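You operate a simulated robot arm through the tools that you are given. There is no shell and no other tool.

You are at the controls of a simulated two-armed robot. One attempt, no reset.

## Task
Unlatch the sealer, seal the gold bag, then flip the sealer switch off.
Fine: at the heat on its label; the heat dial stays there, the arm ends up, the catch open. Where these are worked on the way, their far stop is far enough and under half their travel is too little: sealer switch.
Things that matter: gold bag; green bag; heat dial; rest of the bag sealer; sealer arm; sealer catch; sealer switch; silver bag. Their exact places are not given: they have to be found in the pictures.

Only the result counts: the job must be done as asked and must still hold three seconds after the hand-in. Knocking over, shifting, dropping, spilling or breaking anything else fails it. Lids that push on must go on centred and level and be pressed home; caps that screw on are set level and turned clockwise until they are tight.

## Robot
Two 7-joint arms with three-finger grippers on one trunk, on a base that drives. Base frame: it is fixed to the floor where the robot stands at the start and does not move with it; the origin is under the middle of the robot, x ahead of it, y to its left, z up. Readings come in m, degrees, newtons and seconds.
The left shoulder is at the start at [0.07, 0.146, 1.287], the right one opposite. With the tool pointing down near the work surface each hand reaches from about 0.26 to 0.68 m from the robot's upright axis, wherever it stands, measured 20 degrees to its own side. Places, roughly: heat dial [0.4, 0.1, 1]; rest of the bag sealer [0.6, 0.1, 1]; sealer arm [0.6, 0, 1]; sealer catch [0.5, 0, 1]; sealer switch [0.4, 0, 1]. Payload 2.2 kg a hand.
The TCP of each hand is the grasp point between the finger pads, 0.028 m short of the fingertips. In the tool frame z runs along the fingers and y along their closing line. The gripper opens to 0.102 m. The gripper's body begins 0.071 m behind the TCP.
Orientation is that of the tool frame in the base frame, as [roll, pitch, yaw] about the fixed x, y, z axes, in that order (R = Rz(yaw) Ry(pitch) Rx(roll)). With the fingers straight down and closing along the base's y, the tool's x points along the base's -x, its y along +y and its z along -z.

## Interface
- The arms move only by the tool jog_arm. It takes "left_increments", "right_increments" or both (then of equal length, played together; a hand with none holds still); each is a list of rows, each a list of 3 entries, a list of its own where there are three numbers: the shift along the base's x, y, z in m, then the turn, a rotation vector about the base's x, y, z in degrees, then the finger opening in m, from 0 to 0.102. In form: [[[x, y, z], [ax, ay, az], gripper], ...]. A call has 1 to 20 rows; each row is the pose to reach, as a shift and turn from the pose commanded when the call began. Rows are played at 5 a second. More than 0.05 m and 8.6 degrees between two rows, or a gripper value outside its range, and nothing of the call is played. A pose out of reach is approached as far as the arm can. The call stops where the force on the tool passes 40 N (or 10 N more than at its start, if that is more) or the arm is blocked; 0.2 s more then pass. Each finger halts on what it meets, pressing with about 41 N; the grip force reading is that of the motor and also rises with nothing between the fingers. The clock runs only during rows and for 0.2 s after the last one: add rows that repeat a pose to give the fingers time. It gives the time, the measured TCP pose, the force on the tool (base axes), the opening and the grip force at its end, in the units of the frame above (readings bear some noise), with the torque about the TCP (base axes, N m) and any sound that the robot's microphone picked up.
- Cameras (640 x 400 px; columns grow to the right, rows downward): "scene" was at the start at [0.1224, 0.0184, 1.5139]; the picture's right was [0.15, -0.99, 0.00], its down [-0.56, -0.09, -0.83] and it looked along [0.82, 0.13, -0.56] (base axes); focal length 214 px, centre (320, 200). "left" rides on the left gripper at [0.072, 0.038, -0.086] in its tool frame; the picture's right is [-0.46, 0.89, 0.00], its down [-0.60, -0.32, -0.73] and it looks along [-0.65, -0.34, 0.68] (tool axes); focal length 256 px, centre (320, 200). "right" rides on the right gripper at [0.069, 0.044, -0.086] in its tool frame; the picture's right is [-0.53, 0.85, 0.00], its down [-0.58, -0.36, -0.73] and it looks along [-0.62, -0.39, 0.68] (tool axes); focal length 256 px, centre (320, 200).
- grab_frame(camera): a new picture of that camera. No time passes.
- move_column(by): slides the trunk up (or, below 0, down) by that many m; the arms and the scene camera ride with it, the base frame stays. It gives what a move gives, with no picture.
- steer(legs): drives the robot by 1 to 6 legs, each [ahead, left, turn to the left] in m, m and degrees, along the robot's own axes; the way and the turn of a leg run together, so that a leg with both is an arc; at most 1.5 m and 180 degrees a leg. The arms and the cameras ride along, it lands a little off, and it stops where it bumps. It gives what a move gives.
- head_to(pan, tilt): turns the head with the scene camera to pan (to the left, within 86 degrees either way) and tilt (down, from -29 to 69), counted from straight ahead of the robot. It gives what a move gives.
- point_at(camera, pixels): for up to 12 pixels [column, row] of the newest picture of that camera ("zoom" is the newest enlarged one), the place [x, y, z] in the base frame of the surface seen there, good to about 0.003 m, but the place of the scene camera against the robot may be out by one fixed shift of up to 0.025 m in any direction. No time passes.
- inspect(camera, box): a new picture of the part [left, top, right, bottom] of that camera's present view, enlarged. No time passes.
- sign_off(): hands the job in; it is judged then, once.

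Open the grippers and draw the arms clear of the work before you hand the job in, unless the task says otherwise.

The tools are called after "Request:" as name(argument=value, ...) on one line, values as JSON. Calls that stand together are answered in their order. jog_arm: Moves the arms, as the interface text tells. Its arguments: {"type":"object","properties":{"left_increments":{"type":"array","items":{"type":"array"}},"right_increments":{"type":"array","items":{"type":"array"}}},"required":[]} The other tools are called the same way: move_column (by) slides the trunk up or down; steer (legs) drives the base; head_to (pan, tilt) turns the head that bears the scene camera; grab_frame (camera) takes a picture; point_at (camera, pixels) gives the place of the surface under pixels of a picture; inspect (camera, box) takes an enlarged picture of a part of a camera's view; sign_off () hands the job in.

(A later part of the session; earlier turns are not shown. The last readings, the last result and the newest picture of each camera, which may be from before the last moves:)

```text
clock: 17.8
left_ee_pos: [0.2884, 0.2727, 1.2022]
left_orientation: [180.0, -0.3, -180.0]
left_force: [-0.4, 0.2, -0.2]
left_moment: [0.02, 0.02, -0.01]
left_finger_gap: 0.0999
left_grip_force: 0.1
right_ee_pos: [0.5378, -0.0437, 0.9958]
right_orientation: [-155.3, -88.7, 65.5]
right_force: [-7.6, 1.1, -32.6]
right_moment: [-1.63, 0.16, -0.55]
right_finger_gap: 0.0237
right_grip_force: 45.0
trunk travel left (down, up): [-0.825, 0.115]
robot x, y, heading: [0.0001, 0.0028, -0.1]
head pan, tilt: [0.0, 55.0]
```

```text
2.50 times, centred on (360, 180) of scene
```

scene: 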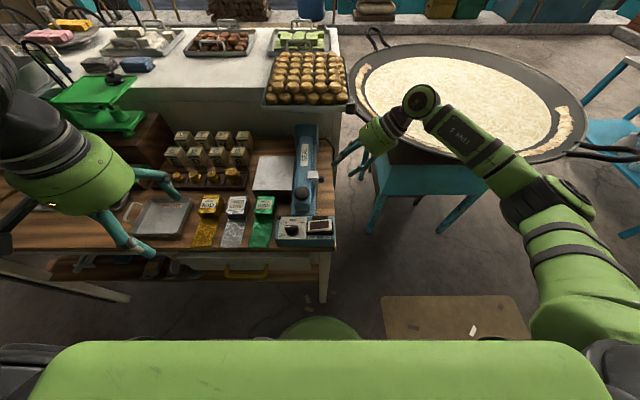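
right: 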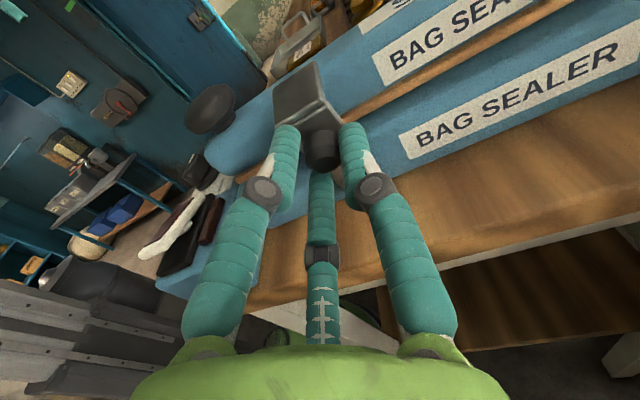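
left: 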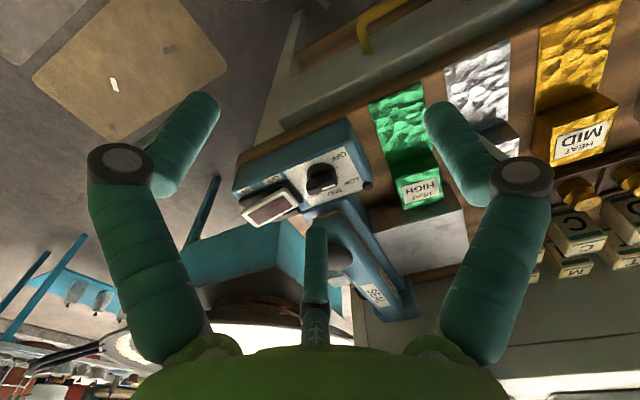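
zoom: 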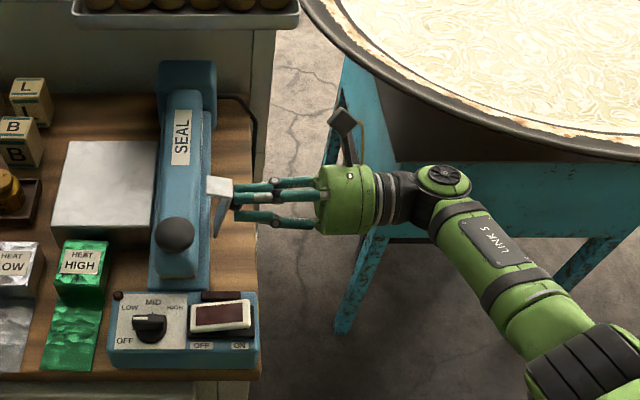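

The catch swung outward about its bottom pivot; the −z force shows the hand must follow a lower arc. I continue along the proper arc about the pivot to about 45°.

Request:
jog_arm(right_increments=[[[0, -0.003, -0.01], [2, 0, 0], 0.005], [[0, -0.006, -0.0137], [5, 0, 0], 0.005], [[0, -0.01, -0.019], [10, 0, 0], 0.005], [[0, -0.014, -0.024], [15, 0, 0], 0.005], [[0, -0.017, -0.03], [20, 0, 0], 0.005]])

Request:
inspect(camera="scene", box=[260, 100, 460, 260])

Request:
grab_frame(camera="right")

```text
clock: 18.9
left_ee_pos: [0.2898, 0.2738, 1.2024]
left_orientation: [-179.8, -0.3, -179.9]
left_force: [-1.2, 0.1, -0.2]
left_moment: [0.04, -0.09, 0.01]
left_finger_gap: 0.1003
left_grip_force: 0.1
right_ee_pos: [0.5374, -0.0533, 0.9841]
right_orientation: [-4.6, -77.5, -87.5]
right_force: [28.8, 13.5, -17.7]
right_moment: [-0.46, -0.04, -0.21]
right_finger_gap: 0.0232
right_grip_force: 44.8
right hand out of reach, approached as far as the arm can: row 4, 5
trunk travel left (down, up): [-0.825, 0.115]
robot x, y, heading: [0.0013, 0.0009, -0.3]
head pan, tilt: [0.0, 55.0]
stopped in row 5 (right hand): the force on the tool passed its limit at 50 N (the readings are from after the stop); the commanded pose is now the measured one
```

```text
2.50 times, centred on (360, 180) of scene
```

zoom: 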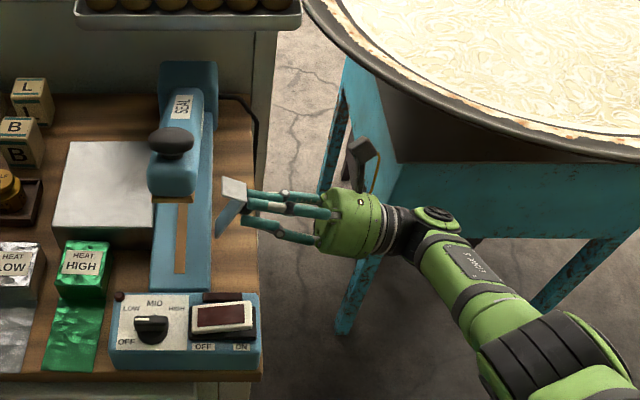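

```text
taken
```

right: 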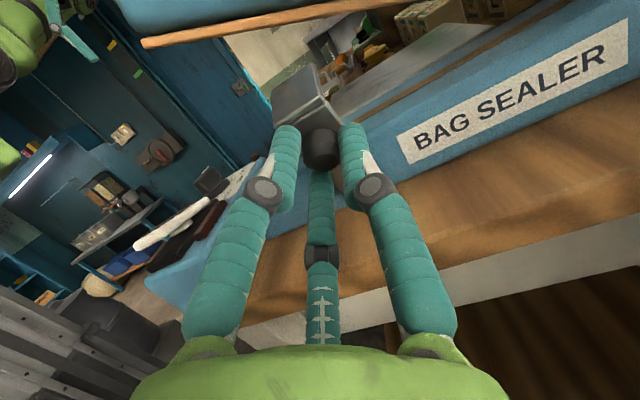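

The arm has sprung up and the catch is about 27° out. I release the knob and back away along the tool axis.

Request:
jog_arm(right_increments=[[[0, 0, 0], [0, 0, 0], 0.03], [[0, 0, 0], [0, 0, 0], 0.055], [[0, -0.01, -0.002], [0, 0, 0], 0.055], [[0, -0.03, -0.004], [0, 0, 0], 0.055], [[0, -0.06, 0.0], [0, 0, 0], 0.055]])

Request:
inspect(camera="scene", box=[260, 100, 460, 260])

Request:
grab_frame(camera="right")

```text
clock: 20.1
left_ee_pos: [0.2864, 0.2721, 1.2033]
left_orientation: [180.0, -0.2, 180.0]
left_force: [-0.6, -0.4, -0.4]
left_moment: [0.03, -0.01, -0.01]
left_finger_gap: 0.0999
left_grip_force: 0.0
right_ee_pos: [0.5296, -0.1174, 0.9877]
right_orientation: [-2.1, -76.9, -89.2]
right_force: [1.1, -0.7, -0.7]
right_moment: [0.01, -0.03, -0.02]
right_finger_gap: 0.0551
right_grip_force: 0.0
trunk travel left (down, up): [-0.825, 0.115]
robot x, y, heading: [0.0055, 0.0025, 0.1]
head pan, tilt: [0.0, 55.0]
```

```text
2.50 times, centred on (360, 180) of scene
```

zoom: 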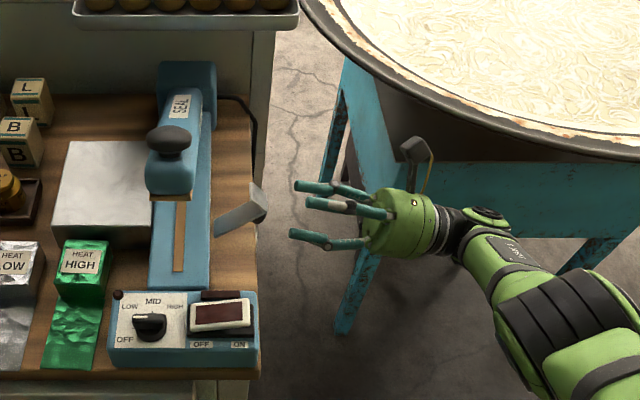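

```text
taken
```

right: 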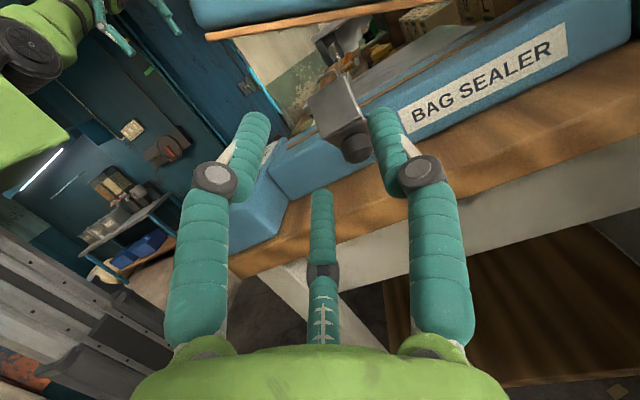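

The catch dropped further open and the arm stays up. Now I park the right hand back upright off to the right while bringing the left hand, turned +90°, above the dial.

Request:
jog_arm(left_increments=[[[0.005, -0.01, 0.0], [0, 0, 8.2], 0.08], [[0.01, -0.02, 0.0], [0, 0, 16.4], 0.06], [[0.02, -0.04, 0.0], [0, 0, 24.6], 0.05], [[0.03, -0.06, 0.0], [0, 0, 32.8], 0.05], [[0.04, -0.08, 0.0], [0, 0, 41], 0.05], [[0.05, -0.1, -0.005], [0, 0, 49.2], 0.05], [[0.06, -0.12, -0.01], [0, 0, 57.4], 0.05], [[0.07, -0.14, -0.02], [0, 0, 65.6], 0.05], [[0.08, -0.16, -0.03], [0, 0, 73.8], 0.05], [[0.09, -0.18, -0.045], [0, 0, 82], 0.05], [[0.095, -0.198, -0.06], [0, 0, 90], 0.05]], right_increments=[[[0, -0.02, 0.01], [-8, 0, 0], 0.055], [[0, -0.04, 0.03], [-16, 0, 0], 0.055], [[-0.01, -0.06, 0.05], [-24, 0, 0], 0.055], [[-0.02, -0.08, 0.07], [-32, 0, 0], 0.055], [[-0.03, -0.1, 0.09], [-40, 0, 0], 0.055], [[-0.05, -0.12, 0.11], [-48, 0, 0], 0.055], [[-0.07, -0.13, 0.13], [-56, 0, 0], 0.055], [[-0.09, -0.13, 0.15], [-64, 0, 0], 0.055], [[-0.1, -0.13, 0.17], [-72, 0, 0], 0.055], [[-0.11, -0.13, 0.19], [-80, 0, 0], 0.055], [[-0.12, -0.13, 0.21], [-88, 0, 0], 0.055]])

Request:
grab_frame(camera="left")

Request:
grab_frame(camera="scene")

```text
clock: 22.5
left_ee_pos: [0.3785, 0.0859, 1.1441]
left_orientation: [-179.9, -0.2, -89.8]
left_force: [-0.5, 0.6, -0.4]
left_moment: [-0.02, 0.02, -0.05]
left_finger_gap: 0.0499
left_grip_force: 0.0
left hand out of reach, approached as far as the arm can: row 11
right_ee_pos: [0.4137, -0.2449, 1.1977]
right_orientation: [178.7, -14.9, 89.8]
right_force: [-0.2, 0.4, -0.5]
right_moment: [0.02, 0.02, -0.01]
right_finger_gap: 0.0552
right_grip_force: 0.1
trunk travel left (down, up): [-0.825, 0.115]
robot x, y, heading: [-0.0019, 0.0039, 0.2]
head pan, tilt: [0.0, 55.0]
```

```text
taken
```

left: 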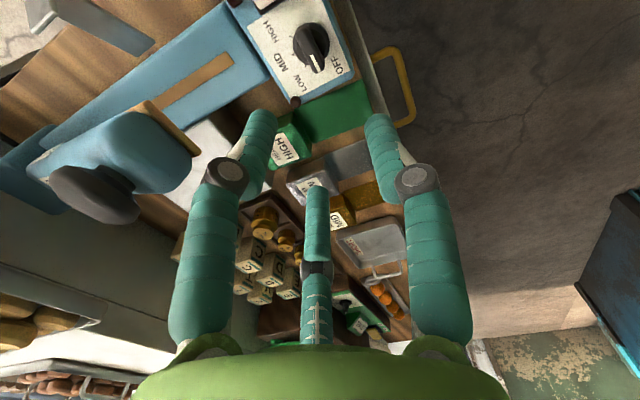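

```text
taken
```

scene: 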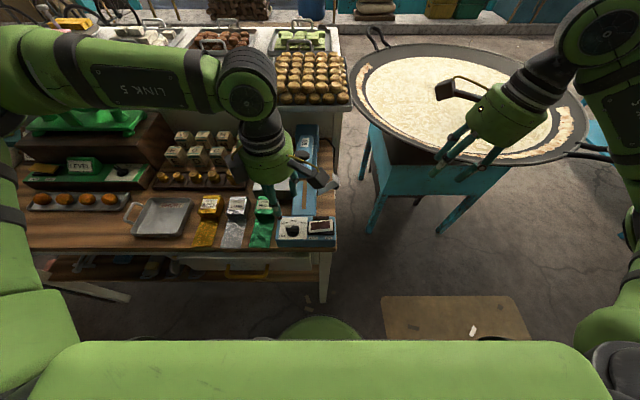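

Left hand cannot quite reach y=0.073 in this orientation, so I will shift the base a little to the right. First I measure the raised arm's knob and front end, and the dial from this good view.

Request:
point_at(camera="left", pixels=[[95, 190], [130, 200], [165, 150], [175, 170], [185, 85], [200, 140], [70, 25], [320, 65], [310, 35], [300, 40], [322, 60], [298, 100]])

Request:
inspect(camera="left", box=[240, 0, 380, 110])

```text
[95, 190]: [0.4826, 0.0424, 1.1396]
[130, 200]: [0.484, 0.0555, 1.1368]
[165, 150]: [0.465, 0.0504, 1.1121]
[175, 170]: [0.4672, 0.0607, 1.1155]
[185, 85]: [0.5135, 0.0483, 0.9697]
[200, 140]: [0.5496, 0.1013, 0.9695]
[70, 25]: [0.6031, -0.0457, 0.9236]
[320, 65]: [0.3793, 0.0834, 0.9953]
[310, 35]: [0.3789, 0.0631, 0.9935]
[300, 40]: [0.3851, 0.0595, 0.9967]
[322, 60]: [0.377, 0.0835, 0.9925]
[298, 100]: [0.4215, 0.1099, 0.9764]
```

```text
3.64 times, centred on (310, 55) of left
```

zoom: 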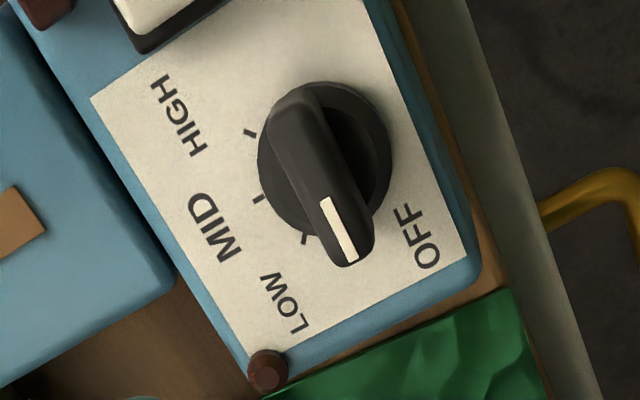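

I measure bar ends and ticks in this enlargement.

Request:
point_at(camera="zoom", pixels=[[350, 258], [326, 202], [290, 95], [320, 180], [250, 132], [258, 198], [306, 238], [390, 160], [264, 160], [330, 85], [205, 228], [290, 300]])

Request:
steer(legs=[[0, -0.07, 0]])

```text
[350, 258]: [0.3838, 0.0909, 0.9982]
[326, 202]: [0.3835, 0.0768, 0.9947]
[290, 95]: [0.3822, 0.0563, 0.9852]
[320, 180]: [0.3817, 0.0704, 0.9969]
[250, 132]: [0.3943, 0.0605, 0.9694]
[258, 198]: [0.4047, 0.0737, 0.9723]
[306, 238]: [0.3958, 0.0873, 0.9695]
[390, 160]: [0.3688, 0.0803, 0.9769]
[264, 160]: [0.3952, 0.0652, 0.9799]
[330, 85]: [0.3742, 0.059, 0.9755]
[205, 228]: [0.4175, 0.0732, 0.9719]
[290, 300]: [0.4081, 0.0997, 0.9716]
```

```text
clock: 23.5
left_ee_pos: [0.378, 0.0221, 1.1432]
left_orientation: [180.0, -0.4, -90.0]
left_force: [0.0, 1.3, 0.3]
left_moment: [-0.09, 0.01, -0.02]
left_finger_gap: 0.05
left_grip_force: 0.1
right_ee_pos: [0.4116, -0.3083, 1.2]
right_orientation: [178.7, -14.9, 89.9]
right_force: [0.7, 0.5, 0.8]
right_moment: [-0.07, 0.02, 0.02]
right_finger_gap: 0.0551
right_grip_force: 0.0
trunk travel left (down, up): [-0.825, 0.115]
robot x, y, heading: [-0.0001, -0.0687, 0.2]
head pan, tilt: [0.0, 55.0]
```

Dial centre is (0.382, 0.0735) with OFF at 90°, LOW 45°, MID 0° and HIGH −47° from +x, so a −90° turn is needed. I move the left hand over the dial and lower it to just above the panel.

Request:
jog_arm(left_increments=[[[0.002, 0.026, 0.0], [0, 0, 0], 0.05], [[0.004, 0.051, 0.0], [0, 0, 0], 0.05], [[0.004, 0.051, -0.035], [0, 0, 0], 0.05], [[0.004, 0.051, -0.07], [0, 0, 0], 0.05], [[0.004, 0.051, -0.1], [0, 0, 0], 0.05]])

Request:
grab_frame(camera="left")

```text
clock: 24.7
left_ee_pos: [0.3828, 0.0684, 1.0426]
left_orientation: [179.9, -0.2, -89.9]
left_force: [0.0, -0.4, 0.2]
left_moment: [-0.01, -0.01, 0.02]
left_finger_gap: 0.05
left_grip_force: 0.1
right_ee_pos: [0.4131, -0.3123, 1.1988]
right_orientation: [178.8, -15.2, 90.0]
right_force: [1.2, 0.6, 0.6]
right_moment: [-0.04, 0.01, 0.01]
right_finger_gap: 0.0548
right_grip_force: 0.1
trunk travel left (down, up): [-0.825, 0.115]
robot x, y, heading: [0.0013, -0.0684, 0.1]
head pan, tilt: [0.0, 55.0]
```

```text
taken
```

left: 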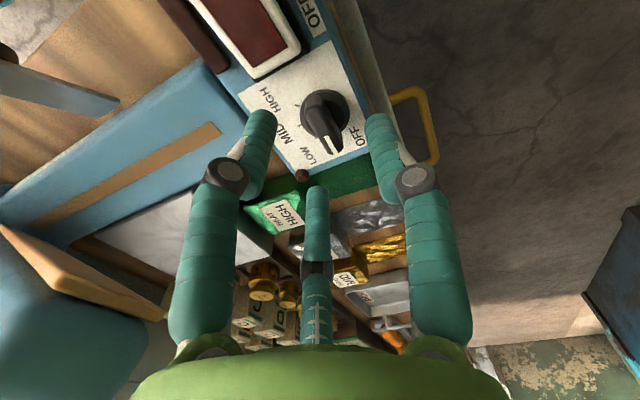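

The hand is above the dial, needing about +4 mm in y. I lower so the fingertips surround the bar.

Request:
jog_arm(left_increments=[[[0.0, 0.004, -0.01], [0, 0, 0], 0.05], [[0.0, 0.005, -0.02], [0, 0, 0], 0.05], [[0.0, 0.005, -0.03], [0, 0, 0], 0.05]])

Request:
grab_frame(camera="left")

```text
clock: 25.5
left_ee_pos: [0.3836, 0.0719, 1.0137]
left_orientation: [-179.9, -0.1, -89.9]
left_force: [-0.4, -0.1, 0.4]
left_moment: [0.0, -0.03, 0.0]
left_finger_gap: 0.0499
left_grip_force: 0.1
right_ee_pos: [0.4121, -0.3144, 1.1979]
right_orientation: [178.7, -15.2, 89.9]
right_force: [-0.1, -0.1, 0.1]
right_moment: [0.04, 0.0, 0.0]
right_finger_gap: 0.0549
right_grip_force: 0.0
trunk travel left (down, up): [-0.825, 0.115]
robot x, y, heading: [0.0033, -0.0684, 0.1]
head pan, tilt: [0.0, 55.0]
```

```text
taken
```

left: 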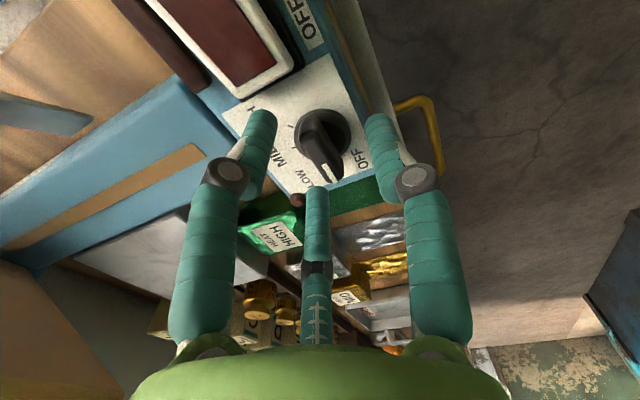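

The bar is centred between the fingers at (325,140). I close on it.

Request:
jog_arm(left_increments=[[[0.0, 0.0, 0], [0, 0, 0], 0.035], [[0.0, 0.0, 0], [0, 0, 0], 0.02], [[0.0, 0.0, 0], [0, 0, 0], 0.012], [[0.0, 0.0, 0], [0, 0, 0], 0.012]])

Request:
grab_frame(camera="left")

```text
clock: 26.5
left_ee_pos: [0.3837, 0.0735, 1.0125]
left_orientation: [-179.9, -0.2, -89.9]
left_force: [4.5, 5.7, 3.4]
left_moment: [0.26, -0.44, -0.01]
left_finger_gap: 0.0308
left_grip_force: 14.4
right_ee_pos: [0.4129, -0.3136, 1.1974]
right_orientation: [178.8, -15.1, 89.9]
right_force: [-0.2, -0.4, -0.4]
right_moment: [0.02, -0.02, 0.02]
right_finger_gap: 0.0549
right_grip_force: 0.1
trunk travel left (down, up): [-0.825, 0.115]
robot x, y, heading: [-0.002, -0.0705, 0.1]
head pan, tilt: [0.0, 55.0]
```

```text
taken
```

left: 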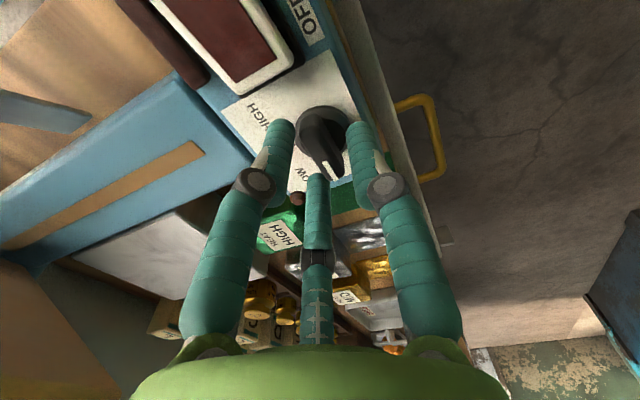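

Contact with gap 0.031. I rotate clockwise by 45° about z and look.

Request:
jog_arm(left_increments=[[[0, 0, 0], [0, 0, -8], 0.015], [[0, 0, 0], [0, 0, -16], 0.015], [[0, 0, 0], [0, 0, -24], 0.015], [[0, 0, 0], [0, 0, -32], 0.015], [[0, 0, 0], [0, 0, -40], 0.015], [[0, 0, 0], [0, 0, -45], 0.015]])

Request:
grab_frame(camera="left")

Request:
inspect(camera="scene", box=[240, 180, 360, 260])

```text
clock: 27.9
left_ee_pos: [0.3835, 0.0727, 1.0138]
left_orientation: [-179.9, -0.2, -135.0]
left_force: [5.2, 3.6, 4.9]
left_moment: [-0.04, -0.2, -0.02]
left_finger_gap: 0.0306
left_grip_force: 11.6
right_ee_pos: [0.4121, -0.3147, 1.1981]
right_orientation: [178.9, -15.1, 90.0]
right_force: [-0.1, -1.0, -0.9]
right_moment: [0.03, 0.0, 0.05]
right_finger_gap: 0.0552
right_grip_force: 0.0
trunk travel left (down, up): [-0.825, 0.115]
robot x, y, heading: [0.0023, -0.0676, 0.1]
head pan, tilt: [0.0, 55.0]
```

```text
taken
```

left: 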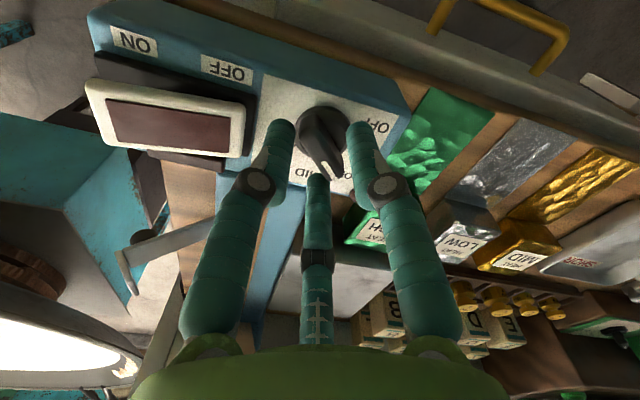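

```text
5.00 times, centred on (300, 220) of scene
```

zoom: 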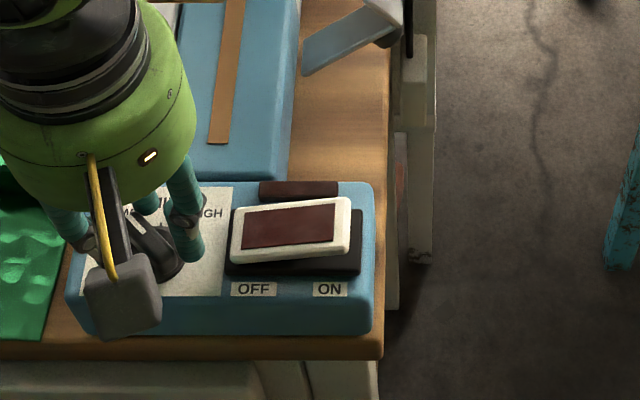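

The bar turned with the hand. I rotate another 45°.

Request:
jog_arm(left_increments=[[[0, 0, 0], [0, 0, -8], 0.015], [[0, 0, 0], [0, 0, -16], 0.015], [[0, 0, 0], [0, 0, -24], 0.015], [[0, 0, 0], [0, 0, -32], 0.015], [[0, 0, 0], [0, 0, -40], 0.015], [[0, 0, 0], [0, 0, -46], 0.015]])

Request:
grab_frame(camera="left")

Request:
inspect(camera="left", box=[250, 70, 430, 190])

```text
clock: 29.3
left_ee_pos: [0.3815, 0.0721, 1.0133]
left_orientation: [179.9, -0.3, 178.9]
left_force: [2.1, 1.3, 2.0]
left_moment: [-0.01, 0.11, 0.01]
left_finger_gap: 0.0303
left_grip_force: 12.2
right_ee_pos: [0.4125, -0.3138, 1.1972]
right_orientation: [178.8, -15.3, 90.0]
right_force: [-0.2, 0.4, -0.2]
right_moment: [-0.01, -0.02, -0.02]
right_finger_gap: 0.0549
right_grip_force: 0.0
trunk travel left (down, up): [-0.825, 0.115]
robot x, y, heading: [0.0014, -0.0701, 0.1]
head pan, tilt: [0.0, 55.0]
```

```text
taken
```

left: 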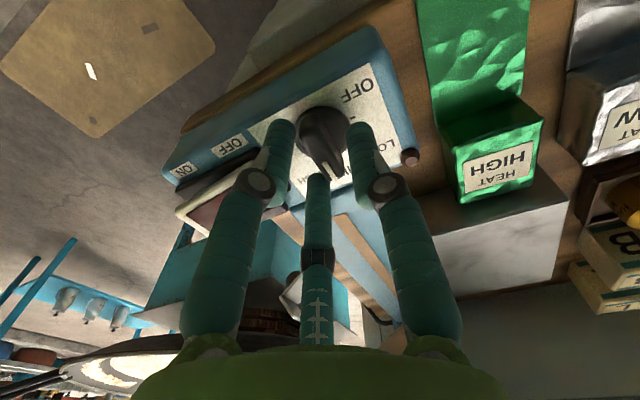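

```text
3.33 times, centred on (340, 130) of left
```

zoom: 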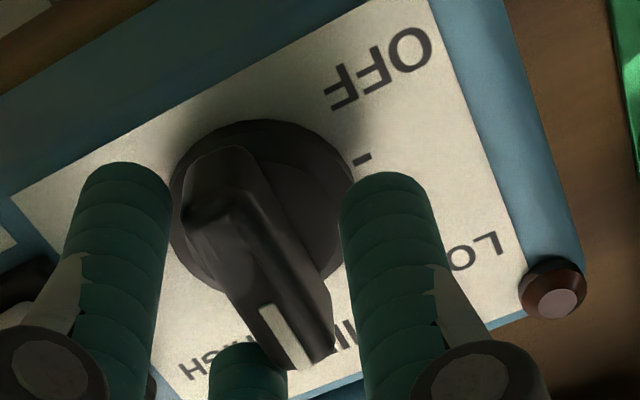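

The pointer now seems near MID. I open the fingers and lift to check it.

Request:
jog_arm(left_increments=[[[0, 0, 0], [0, 0, 0], 0.04], [[0, 0, 0], [0, 0, 0], 0.05], [[0, 0, 0.02], [0, 0, 0], 0.05], [[0, 0, 0.05], [0, 0, 0], 0.05], [[0, 0.02, 0.09], [0, 0, 0], 0.05], [[0, 0.05, 0.12], [0, 0, 0], 0.05], [[0, 0.08, 0.15], [0, 0, 0], 0.05]])

Request:
inspect(camera="scene", box=[250, 190, 350, 260])

Request:
grab_frame(camera="left")

```text
clock: 30.9
left_ee_pos: [0.3805, 0.1505, 1.1655]
left_orientation: [-179.9, -0.1, 179.1]
left_force: [-0.8, 0.6, -0.4]
left_moment: [0.0, -0.06, -0.04]
left_finger_gap: 0.0503
left_grip_force: 0.0
right_ee_pos: [0.4106, -0.3131, 1.1989]
right_orientation: [178.7, -15.1, 90.0]
right_force: [-0.3, -0.3, 0.0]
right_moment: [0.0, 0.02, 0.04]
right_finger_gap: 0.0548
right_grip_force: 0.0
trunk travel left (down, up): [-0.825, 0.115]
robot x, y, heading: [0.0023, -0.0705, 0.1]
head pan, tilt: [0.0, 55.0]
```

```text
5.71 times, centred on (300, 225) of scene
```

zoom: 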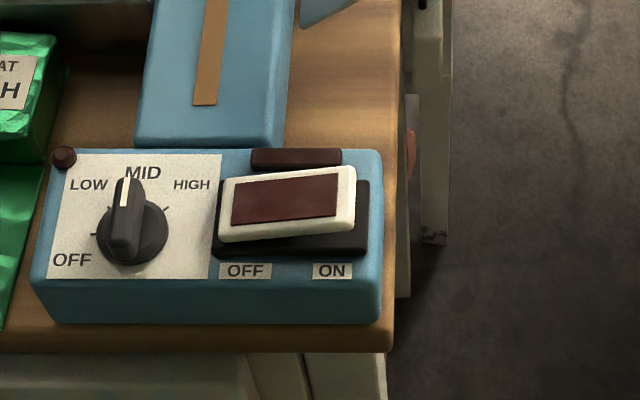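

```text
taken
```

left: 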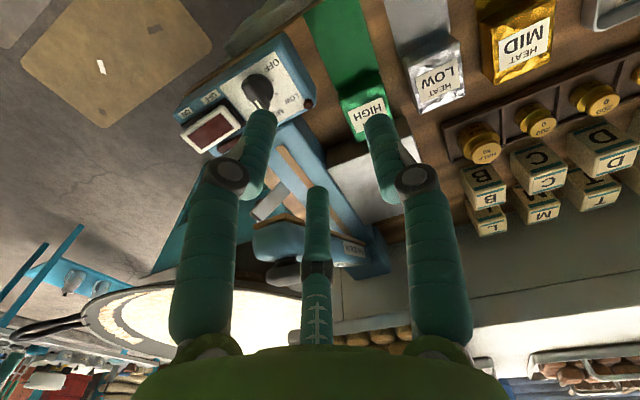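

The pointer looks set at MID. I verify its angle from stripe and bar points.

Request:
point_at(camera="zoom", pixels=[[127, 182], [123, 203], [122, 215], [138, 184], [117, 184], [168, 207], [93, 234], [135, 255]])

Request:
inspect(camera="left", box=[220, 50, 320, 120])

```text
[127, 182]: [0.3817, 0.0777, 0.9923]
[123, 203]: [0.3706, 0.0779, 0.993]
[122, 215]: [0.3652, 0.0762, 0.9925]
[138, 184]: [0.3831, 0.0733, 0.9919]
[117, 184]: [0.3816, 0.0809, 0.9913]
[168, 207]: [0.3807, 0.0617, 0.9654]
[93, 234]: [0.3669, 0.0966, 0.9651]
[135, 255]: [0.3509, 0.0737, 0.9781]
```

```text
5.71 times, centred on (270, 85) of left
```

zoom: 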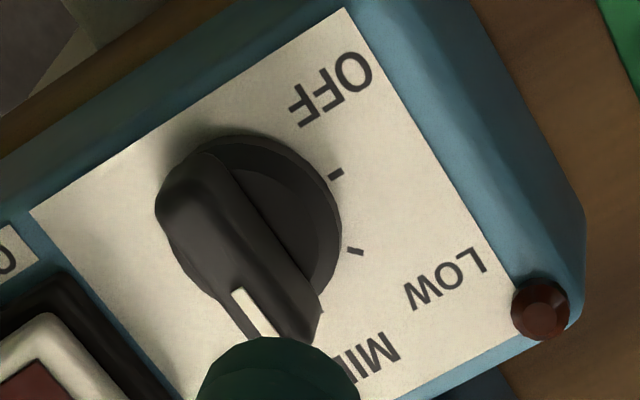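

Dial is at MID. Next I move the left hand left to view the gold bag closely and measure bag, plate and sealing strip.

Request:
jog_arm(left_increments=[[[0, 0.045, 0.0], [0, 0, 0], 0.07], [[0, 0.09, 0.0], [0, 0, 0], 0.08], [[0, 0.135, 0.0], [0, 0, 0], 0.09], [[-0.02, 0.175, 0.0], [0, 0, 0], 0.09], [[-0.03, 0.2, 0.0], [0, 0, 0], 0.09]])

Request:
grab_frame(camera="left")

Request:
grab_frame(camera="scene")

```text
clock: 32.1
left_ee_pos: [0.351, 0.3541, 1.1647]
left_orientation: [-180.0, -0.1, 179.1]
left_force: [-0.7, -0.4, -0.2]
left_moment: [-0.04, -0.01, 0.01]
left_finger_gap: 0.0901
left_grip_force: 0.0
right_ee_pos: [0.4111, -0.312, 1.1982]
right_orientation: [178.7, -15.0, 89.9]
right_force: [0.0, -0.2, 0.0]
right_moment: [-0.01, -0.02, -0.02]
right_finger_gap: 0.0549
right_grip_force: 0.0
trunk travel left (down, up): [-0.825, 0.115]
robot x, y, heading: [0.0014, -0.0681, -0.1]
head pan, tilt: [0.0, 55.0]
```

```text
taken
```

left: 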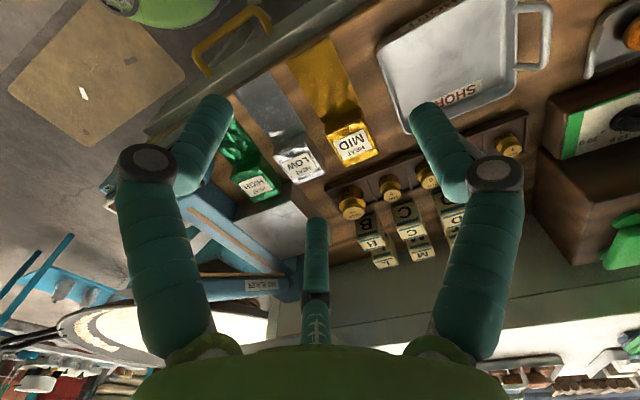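

```text
taken
```

scene: 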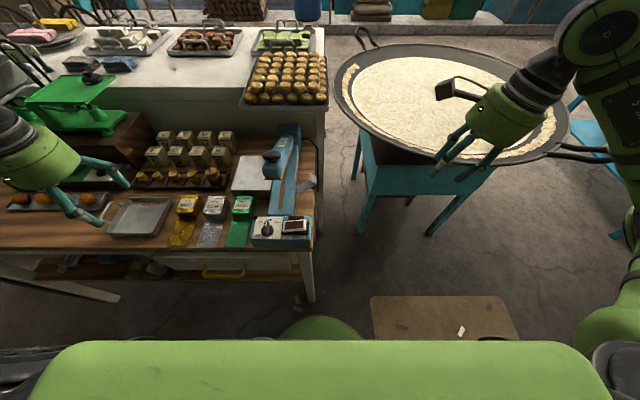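

I enlarge the gold bag in the left view and the sealing strip in the scene view.

Request:
inspect(camera="left", box=[230, 30, 400, 180])

Request:
inspect(camera="scene", box=[160, 120, 330, 260])

```text
2.67 times, centred on (315, 105) of left
```

zoom: 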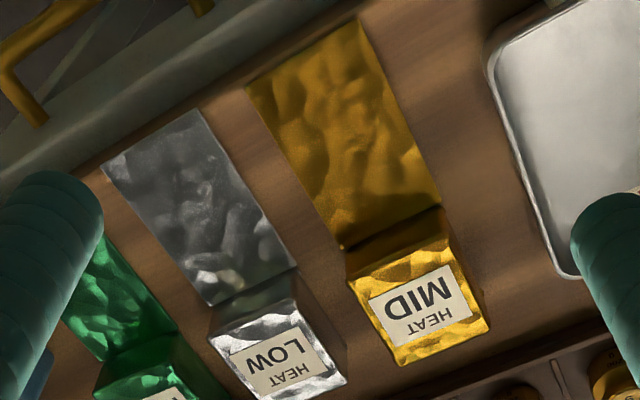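

```text
2.86 times, centred on (245, 190) of scene
```

zoom: 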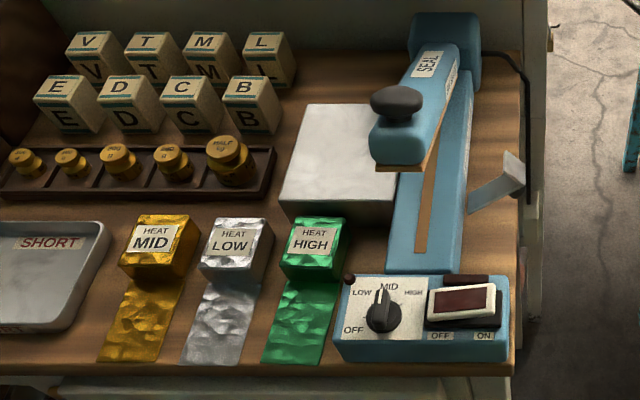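

I measure the gold bag's tail and body corners plus neighbours in the left view, and the strip and plate in the scene view.

Request:
point_at(camera="left", pixels=[[289, 64], [329, 39], [358, 106], [325, 121], [328, 136], [361, 121], [377, 151], [346, 165], [302, 143], [323, 172], [409, 133], [360, 180]])

Request:
point_at(camera="zoom", pixels=[[283, 195], [395, 200], [302, 107], [420, 250], [432, 165], [385, 268], [388, 210], [470, 200], [380, 160], [430, 168], [395, 100], [430, 60]])

```text
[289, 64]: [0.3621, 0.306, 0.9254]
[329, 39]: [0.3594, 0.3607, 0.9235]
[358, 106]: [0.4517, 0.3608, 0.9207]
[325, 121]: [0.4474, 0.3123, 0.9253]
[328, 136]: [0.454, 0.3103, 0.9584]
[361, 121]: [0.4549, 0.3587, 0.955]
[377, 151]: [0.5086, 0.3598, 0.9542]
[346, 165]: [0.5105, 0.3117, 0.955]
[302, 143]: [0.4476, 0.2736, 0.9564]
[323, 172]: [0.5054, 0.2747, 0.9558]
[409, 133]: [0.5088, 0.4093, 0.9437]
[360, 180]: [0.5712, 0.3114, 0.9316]
```

```text
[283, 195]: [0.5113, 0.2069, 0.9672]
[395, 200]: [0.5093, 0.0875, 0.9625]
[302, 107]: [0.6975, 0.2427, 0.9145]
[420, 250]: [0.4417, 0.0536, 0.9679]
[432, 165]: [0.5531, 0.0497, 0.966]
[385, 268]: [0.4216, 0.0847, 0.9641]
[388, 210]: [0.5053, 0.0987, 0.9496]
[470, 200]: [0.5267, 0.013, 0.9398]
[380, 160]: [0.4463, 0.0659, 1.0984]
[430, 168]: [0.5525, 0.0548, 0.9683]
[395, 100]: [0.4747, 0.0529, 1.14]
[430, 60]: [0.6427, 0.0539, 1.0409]
```

Gold bag body spans x 0.452–0.511, y 0.311–0.359, top z 0.956, with the tail toward the robot to x 0.36. I'll carry it with the right hand (yaw +90 → 180), so I raise both hands and look left before driving the base left.

Request:
jog_arm(left_increments=[[[-0.005, -0.02, 0.03], [0, 0, 0], 0.09], [[-0.015, -0.04, 0.065], [0, 0, 0], 0.09], [[-0.025, -0.06, 0.1], [0, 0, 0], 0.09], [[-0.03, -0.07, 0.14], [0, 0, 0], 0.09], [[-0.03, -0.07, 0.17], [0, 0, 0], 0.09]], right_increments=[[[-0.005, 0.02, 0.02], [-5, 0, 0], 0.075], [[-0.01, 0.04, 0.045], [-10, 0, 0], 0.075], [[-0.02, 0.06, 0.07], [-15, 0, 0], 0.075], [[-0.02, 0.07, 0.1], [-15, 0, 0], 0.075], [[-0.02, 0.08, 0.13], [-15, 0, 0], 0.075]])

Request:
head_to(pan=50, tilt=45)

Request:
grab_frame(camera="scene")

```text
clock: 33.3
left_ee_pos: [0.3209, 0.2822, 1.3341]
left_orientation: [-179.9, -0.1, 179.1]
left_force: [0.0, -0.4, -0.1]
left_moment: [-0.01, -0.02, 0.0]
left_finger_gap: 0.09
left_grip_force: 0.0
right_ee_pos: [0.391, -0.2347, 1.3285]
right_orientation: [178.7, -0.1, 89.9]
right_force: [0.2, 0.3, 0.0]
right_moment: [0.0, -0.04, -0.01]
right_finger_gap: 0.0751
right_grip_force: 0.2
trunk travel left (down, up): [-0.825, 0.115]
robot x, y, heading: [-0.0003, -0.0691, -0.1]
head pan, tilt: [0.0, 55.0]
```

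```text
clock: 34.5
left_ee_pos: [0.3222, 0.2833, 1.334]
left_orientation: [-180.0, 0.0, 179.1]
left_force: [-0.3, 0.3, -0.2]
left_moment: [0.03, 0.0, -0.01]
left_finger_gap: 0.09
left_grip_force: 0.1
right_ee_pos: [0.3922, -0.2361, 1.3274]
right_orientation: [178.7, -0.3, 89.9]
right_force: [0.2, 0.1, -0.4]
right_moment: [-0.03, -0.02, -0.02]
right_finger_gap: 0.0747
right_grip_force: 0.2
trunk travel left (down, up): [-0.825, 0.115]
robot x, y, heading: [-0.0004, -0.0678, 0.1]
head pan, tilt: [50.0, 45.0]
```

```text
taken
```

scene: 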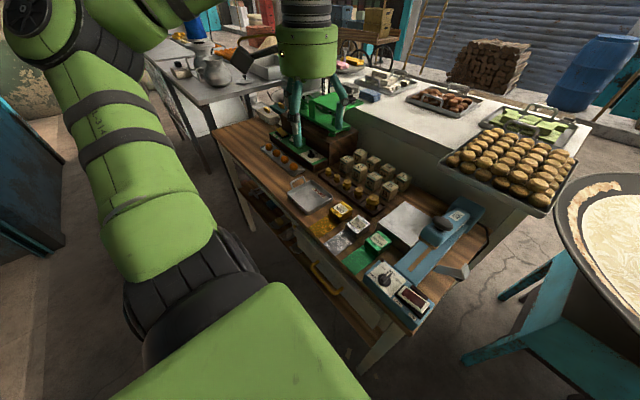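

The floor to the left is clear. I drive left 0.53 m so the right hand faces the bag.

Request:
steer(legs=[[0, 0.53, 0]])

Request:
head_to(pan=-25, tilt=50)

Request:
grab_frame(camera="scene")

Request:
grab_frame(camera="right")

```text
clock: 37.5
left_ee_pos: [0.3186, 0.8079, 1.335]
left_orientation: [179.9, -0.1, 179.3]
left_force: [-0.3, 0.3, -0.2]
left_moment: [0.04, -0.03, -0.02]
left_finger_gap: 0.0898
left_grip_force: 0.0
right_ee_pos: [0.3924, 0.2904, 1.3274]
right_orientation: [178.6, -0.3, 90.0]
right_force: [-0.4, -0.1, -0.4]
right_moment: [0.0, -0.01, 0.01]
right_finger_gap: 0.0749
right_grip_force: 0.0
trunk travel left (down, up): [-0.825, 0.115]
robot x, y, heading: [0.0028, 0.4569, 0.4]
head pan, tilt: [50.0, 45.0]
```

```text
clock: 39.0
left_ee_pos: [0.3198, 0.8113, 1.3343]
left_orientation: [-180.0, 0.0, 179.2]
left_force: [-0.2, 0.0, 0.0]
left_moment: [-0.04, 0.03, 0.01]
left_finger_gap: 0.0898
left_grip_force: 0.0
right_ee_pos: [0.3914, 0.2934, 1.3281]
right_orientation: [178.7, -0.2, 90.2]
right_force: [0.1, 0.9, 0.3]
right_moment: [0.01, 0.01, 0.03]
right_finger_gap: 0.0747
right_grip_force: 0.1
trunk travel left (down, up): [-0.825, 0.115]
robot x, y, heading: [-0.0033, 0.4591, 0.1]
head pan, tilt: [-25.0, 50.0]
```

```text
taken
```

scene: 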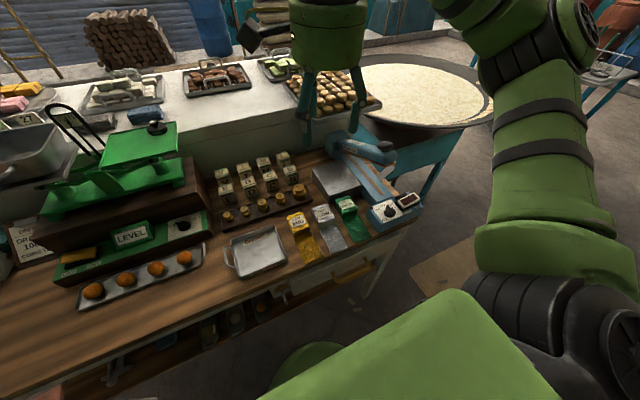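

```text
taken
```

right: 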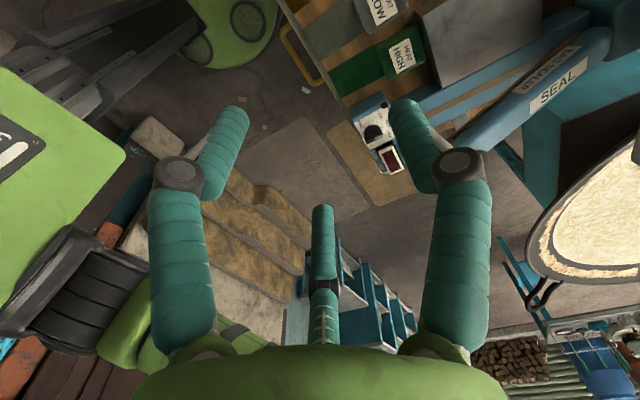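

I zoom on the bag area to measure the weights-tray edge and bag again.

Request:
inspect(camera="scene", box=[200, 140, 400, 280])

Request:
point_at(camera="zoom", pixels=[[100, 245], [250, 205], [318, 183], [300, 218], [290, 290], [310, 310], [328, 218], [390, 185], [365, 165], [450, 180], [320, 240], [200, 215]])

```text
2.86 times, centred on (300, 210) of scene
```

zoom: 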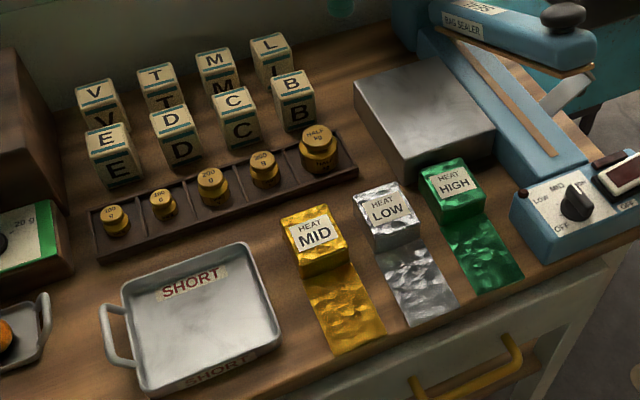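

```text
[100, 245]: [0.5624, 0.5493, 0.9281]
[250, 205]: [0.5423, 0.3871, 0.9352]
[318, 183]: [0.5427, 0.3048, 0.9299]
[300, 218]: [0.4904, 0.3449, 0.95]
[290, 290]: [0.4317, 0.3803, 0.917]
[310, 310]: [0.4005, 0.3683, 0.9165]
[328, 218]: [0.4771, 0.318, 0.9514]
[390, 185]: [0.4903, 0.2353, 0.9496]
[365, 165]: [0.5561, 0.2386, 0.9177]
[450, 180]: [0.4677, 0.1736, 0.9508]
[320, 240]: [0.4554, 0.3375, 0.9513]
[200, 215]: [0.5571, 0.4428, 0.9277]
```

The tray edge is at x≈0.558, leaving room behind the bag. I move the right hand above the gold bag's body and lower to z≈1.03.

Request:
jog_arm(right_increments=[[[0.03, 0.015, -0.025], [0, 0, 0], 0.076], [[0.06, 0.03, -0.05], [0, 0, 0], 0.076], [[0.0906, 0.0417, -0.08], [0, 0, 0], 0.076], [[0.0906, 0.0417, -0.125], [0, 0, 0], 0.076], [[0.0906, 0.0417, -0.17], [0, 0, 0], 0.076], [[0.0906, 0.0417, -0.215], [0, 0, 0], 0.076], [[0.0906, 0.0417, -0.26], [0, 0, 0], 0.076], [[0.0906, 0.0417, -0.295], [0, 0, 0], 0.076]])

Request:
grab_frame(camera="right")

Request:
inspect(camera="scene", box=[200, 140, 400, 280])

```text
clock: 40.8
left_ee_pos: [0.3197, 0.8111, 1.3346]
left_orientation: [-180.0, -0.1, 179.3]
left_force: [0.9, 0.0, -0.5]
left_moment: [-0.02, 0.05, 0.01]
left_finger_gap: 0.0902
left_grip_force: 0.0
right_ee_pos: [0.4817, 0.3329, 1.0325]
right_orientation: [178.8, -0.2, 90.0]
right_force: [0.5, -0.2, 0.0]
right_moment: [-0.01, 0.01, 0.0]
right_finger_gap: 0.0758
right_grip_force: 0.0
trunk travel left (down, up): [-0.825, 0.115]
robot x, y, heading: [0.0001, 0.4586, 0.1]
head pan, tilt: [-25.0, 50.0]
```

```text
taken
```

right: 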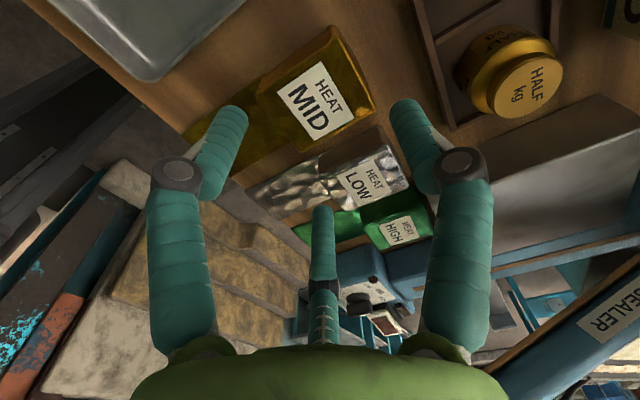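

```text
2.86 times, centred on (300, 210) of scene
```

zoom: 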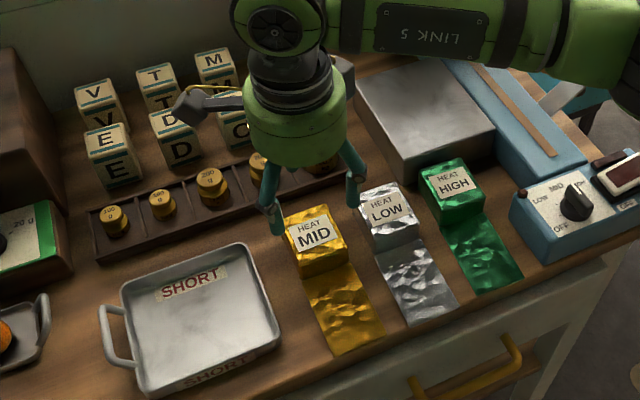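

The right forearm passes over the sealer; I check its height against the raised arm before lowering further.

Request:
grab_frame(camera="scene")

Request:
point_at(camera="zoom", pixels=[[340, 45], [430, 50], [520, 60], [600, 70], [630, 90], [280, 110], [250, 140], [500, 20], [290, 30], [340, 90]])

```text
taken
```

scene: 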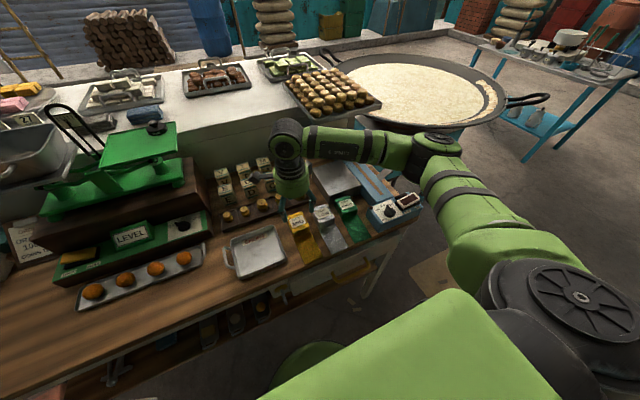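

```text
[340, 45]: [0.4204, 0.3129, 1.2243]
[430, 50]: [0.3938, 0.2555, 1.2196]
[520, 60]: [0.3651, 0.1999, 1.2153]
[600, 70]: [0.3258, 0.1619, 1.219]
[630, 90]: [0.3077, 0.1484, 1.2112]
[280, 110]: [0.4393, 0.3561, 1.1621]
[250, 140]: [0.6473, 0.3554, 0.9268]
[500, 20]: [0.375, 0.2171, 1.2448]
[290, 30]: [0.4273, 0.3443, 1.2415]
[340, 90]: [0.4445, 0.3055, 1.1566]
```

The forearm passes at x<0.42, clear of the raised arm. I lower onto the bag body.

Request:
jog_arm(right_increments=[[[0.0, 0.001, -0.025], [0, 0, 0], 0.076], [[0.0, 0.001, -0.045], [0, 0, 0], 0.076], [[0.0, 0.001, -0.06], [0, 0, 0], 0.076], [[0.0, 0.001, -0.072], [0, 0, 0], 0.076]])

Request:
grab_frame(camera="right")

Request:
inspect(camera="scene", box=[250, 160, 370, 260])

```text
clock: 41.8
left_ee_pos: [0.3187, 0.8112, 1.3344]
left_orientation: [-179.9, 0.0, 179.3]
left_force: [-0.6, -0.1, -0.1]
left_moment: [0.0, -0.01, 0.01]
left_finger_gap: 0.0902
left_grip_force: 0.1
right_ee_pos: [0.482, 0.3368, 0.963]
right_orientation: [178.7, -0.2, 90.1]
right_force: [1.0, 0.0, 0.1]
right_moment: [-0.01, 0.02, -0.01]
right_finger_gap: 0.0757
right_grip_force: 0.1
trunk travel left (down, up): [-0.825, 0.115]
robot x, y, heading: [-0.0015, 0.4591, 0.4]
head pan, tilt: [-25.0, 50.0]
```

```text
taken
```

right: 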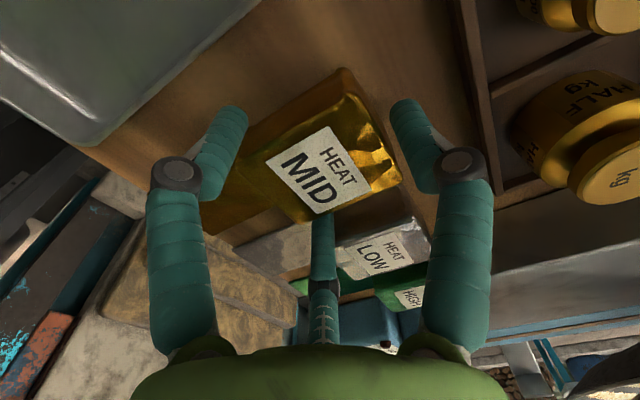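

```text
4.00 times, centred on (310, 210) of scene
```

zoom: 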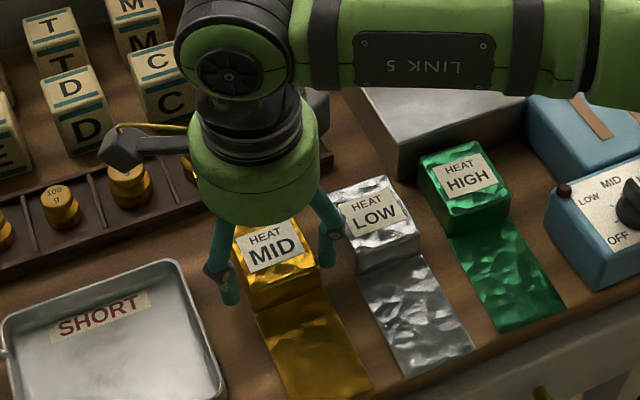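

Fingers straddle the body: one behind (+x), two beside its tail end. I close slowly.

Request:
jog_arm(right_increments=[[[0, 0, 0], [0, 0, 0], 0.07], [[0, 0, 0], [0, 0, 0], 0.065], [[0, 0, 0], [0, 0, 0], 0.06], [[0, 0, 0], [0, 0, 0], 0.055], [[0, 0, 0], [0, 0, 0], 0.05], [[0, 0, 0], [0, 0, 0], 0.045], [[0, 0, 0], [0, 0, 0], 0.04]])

Request:
grab_frame(camera="right")

Request:
inspect(camera="scene", box=[250, 160, 370, 260])

```text
clock: 43.4
left_ee_pos: [0.3195, 0.8108, 1.3346]
left_orientation: [-180.0, 0.0, 179.3]
left_force: [-0.2, 0.1, 0.1]
left_moment: [-0.02, -0.02, 0.03]
left_finger_gap: 0.09
left_grip_force: 0.1
right_ee_pos: [0.4823, 0.3349, 0.9629]
right_orientation: [178.7, -0.2, 90.0]
right_force: [-0.1, 0.6, 2.7]
right_moment: [-0.05, 0.05, 0.0]
right_finger_gap: 0.0674
right_grip_force: 41.3
trunk travel left (down, up): [-0.825, 0.115]
robot x, y, heading: [-0.0011, 0.4608, 0.4]
head pan, tilt: [-25.0, 50.0]
```

```text
taken
```

right: 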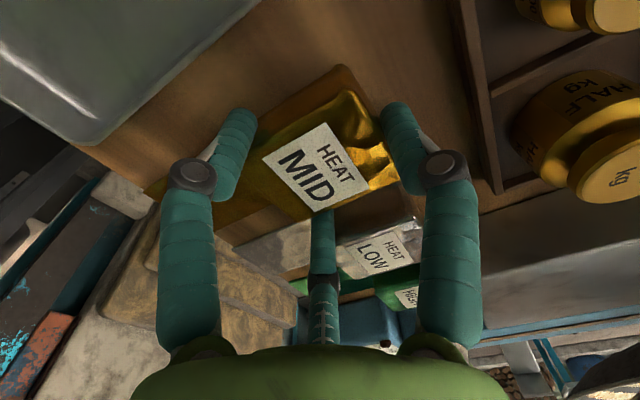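

```text
4.00 times, centred on (310, 210) of scene
```

zoom: 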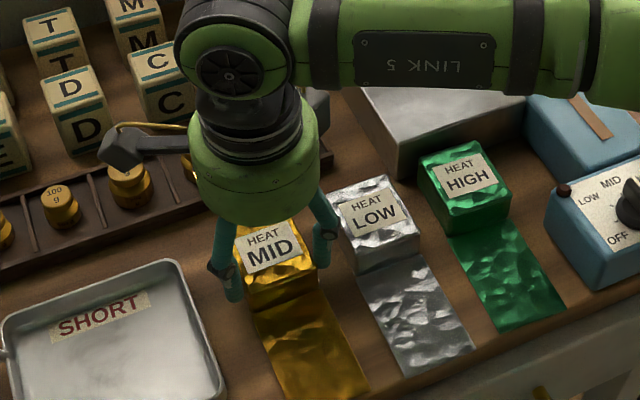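

Gripped (gap 0.067, 41 N). I lift straight up and check.

Request:
jog_arm(right_increments=[[[0, 0, 0.01], [0, 0, 0], 0.04], [[0, 0, 0.025], [0, 0, 0], 0.04], [[0, 0, 0.05], [0, 0, 0], 0.04], [[0, 0, 0.08], [0, 0, 0], 0.04], [[0, 0, 0.11], [0, 0, 0], 0.04]])

Request:
grab_frame(camera="right")

Request:
inspect(camera="scene", box=[230, 140, 390, 260])

```text
clock: 44.6
left_ee_pos: [0.3191, 0.811, 1.3355]
left_orientation: [179.9, -0.1, 179.3]
left_force: [-0.2, -0.4, -0.2]
left_moment: [-0.01, 0.0, 0.0]
left_finger_gap: 0.0901
left_grip_force: 0.1
right_ee_pos: [0.4823, 0.3359, 1.072]
right_orientation: [178.6, -0.1, 90.1]
right_force: [0.1, -0.1, -1.7]
right_moment: [-0.04, 0.0, 0.02]
right_finger_gap: 0.0674
right_grip_force: 41.0
trunk travel left (down, up): [-0.825, 0.115]
robot x, y, heading: [-0.0005, 0.4593, 0.2]
head pan, tilt: [-25.0, 50.0]
```

```text
taken
```

right: 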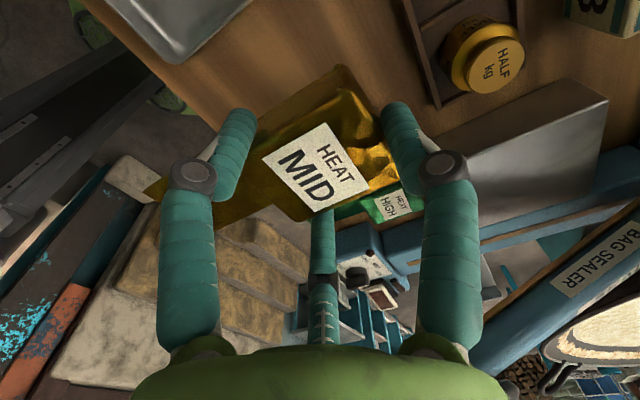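

```text
3.33 times, centred on (310, 200) of scene
```

zoom: 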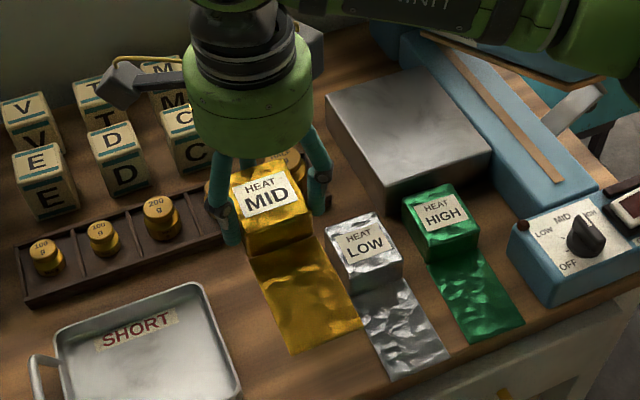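

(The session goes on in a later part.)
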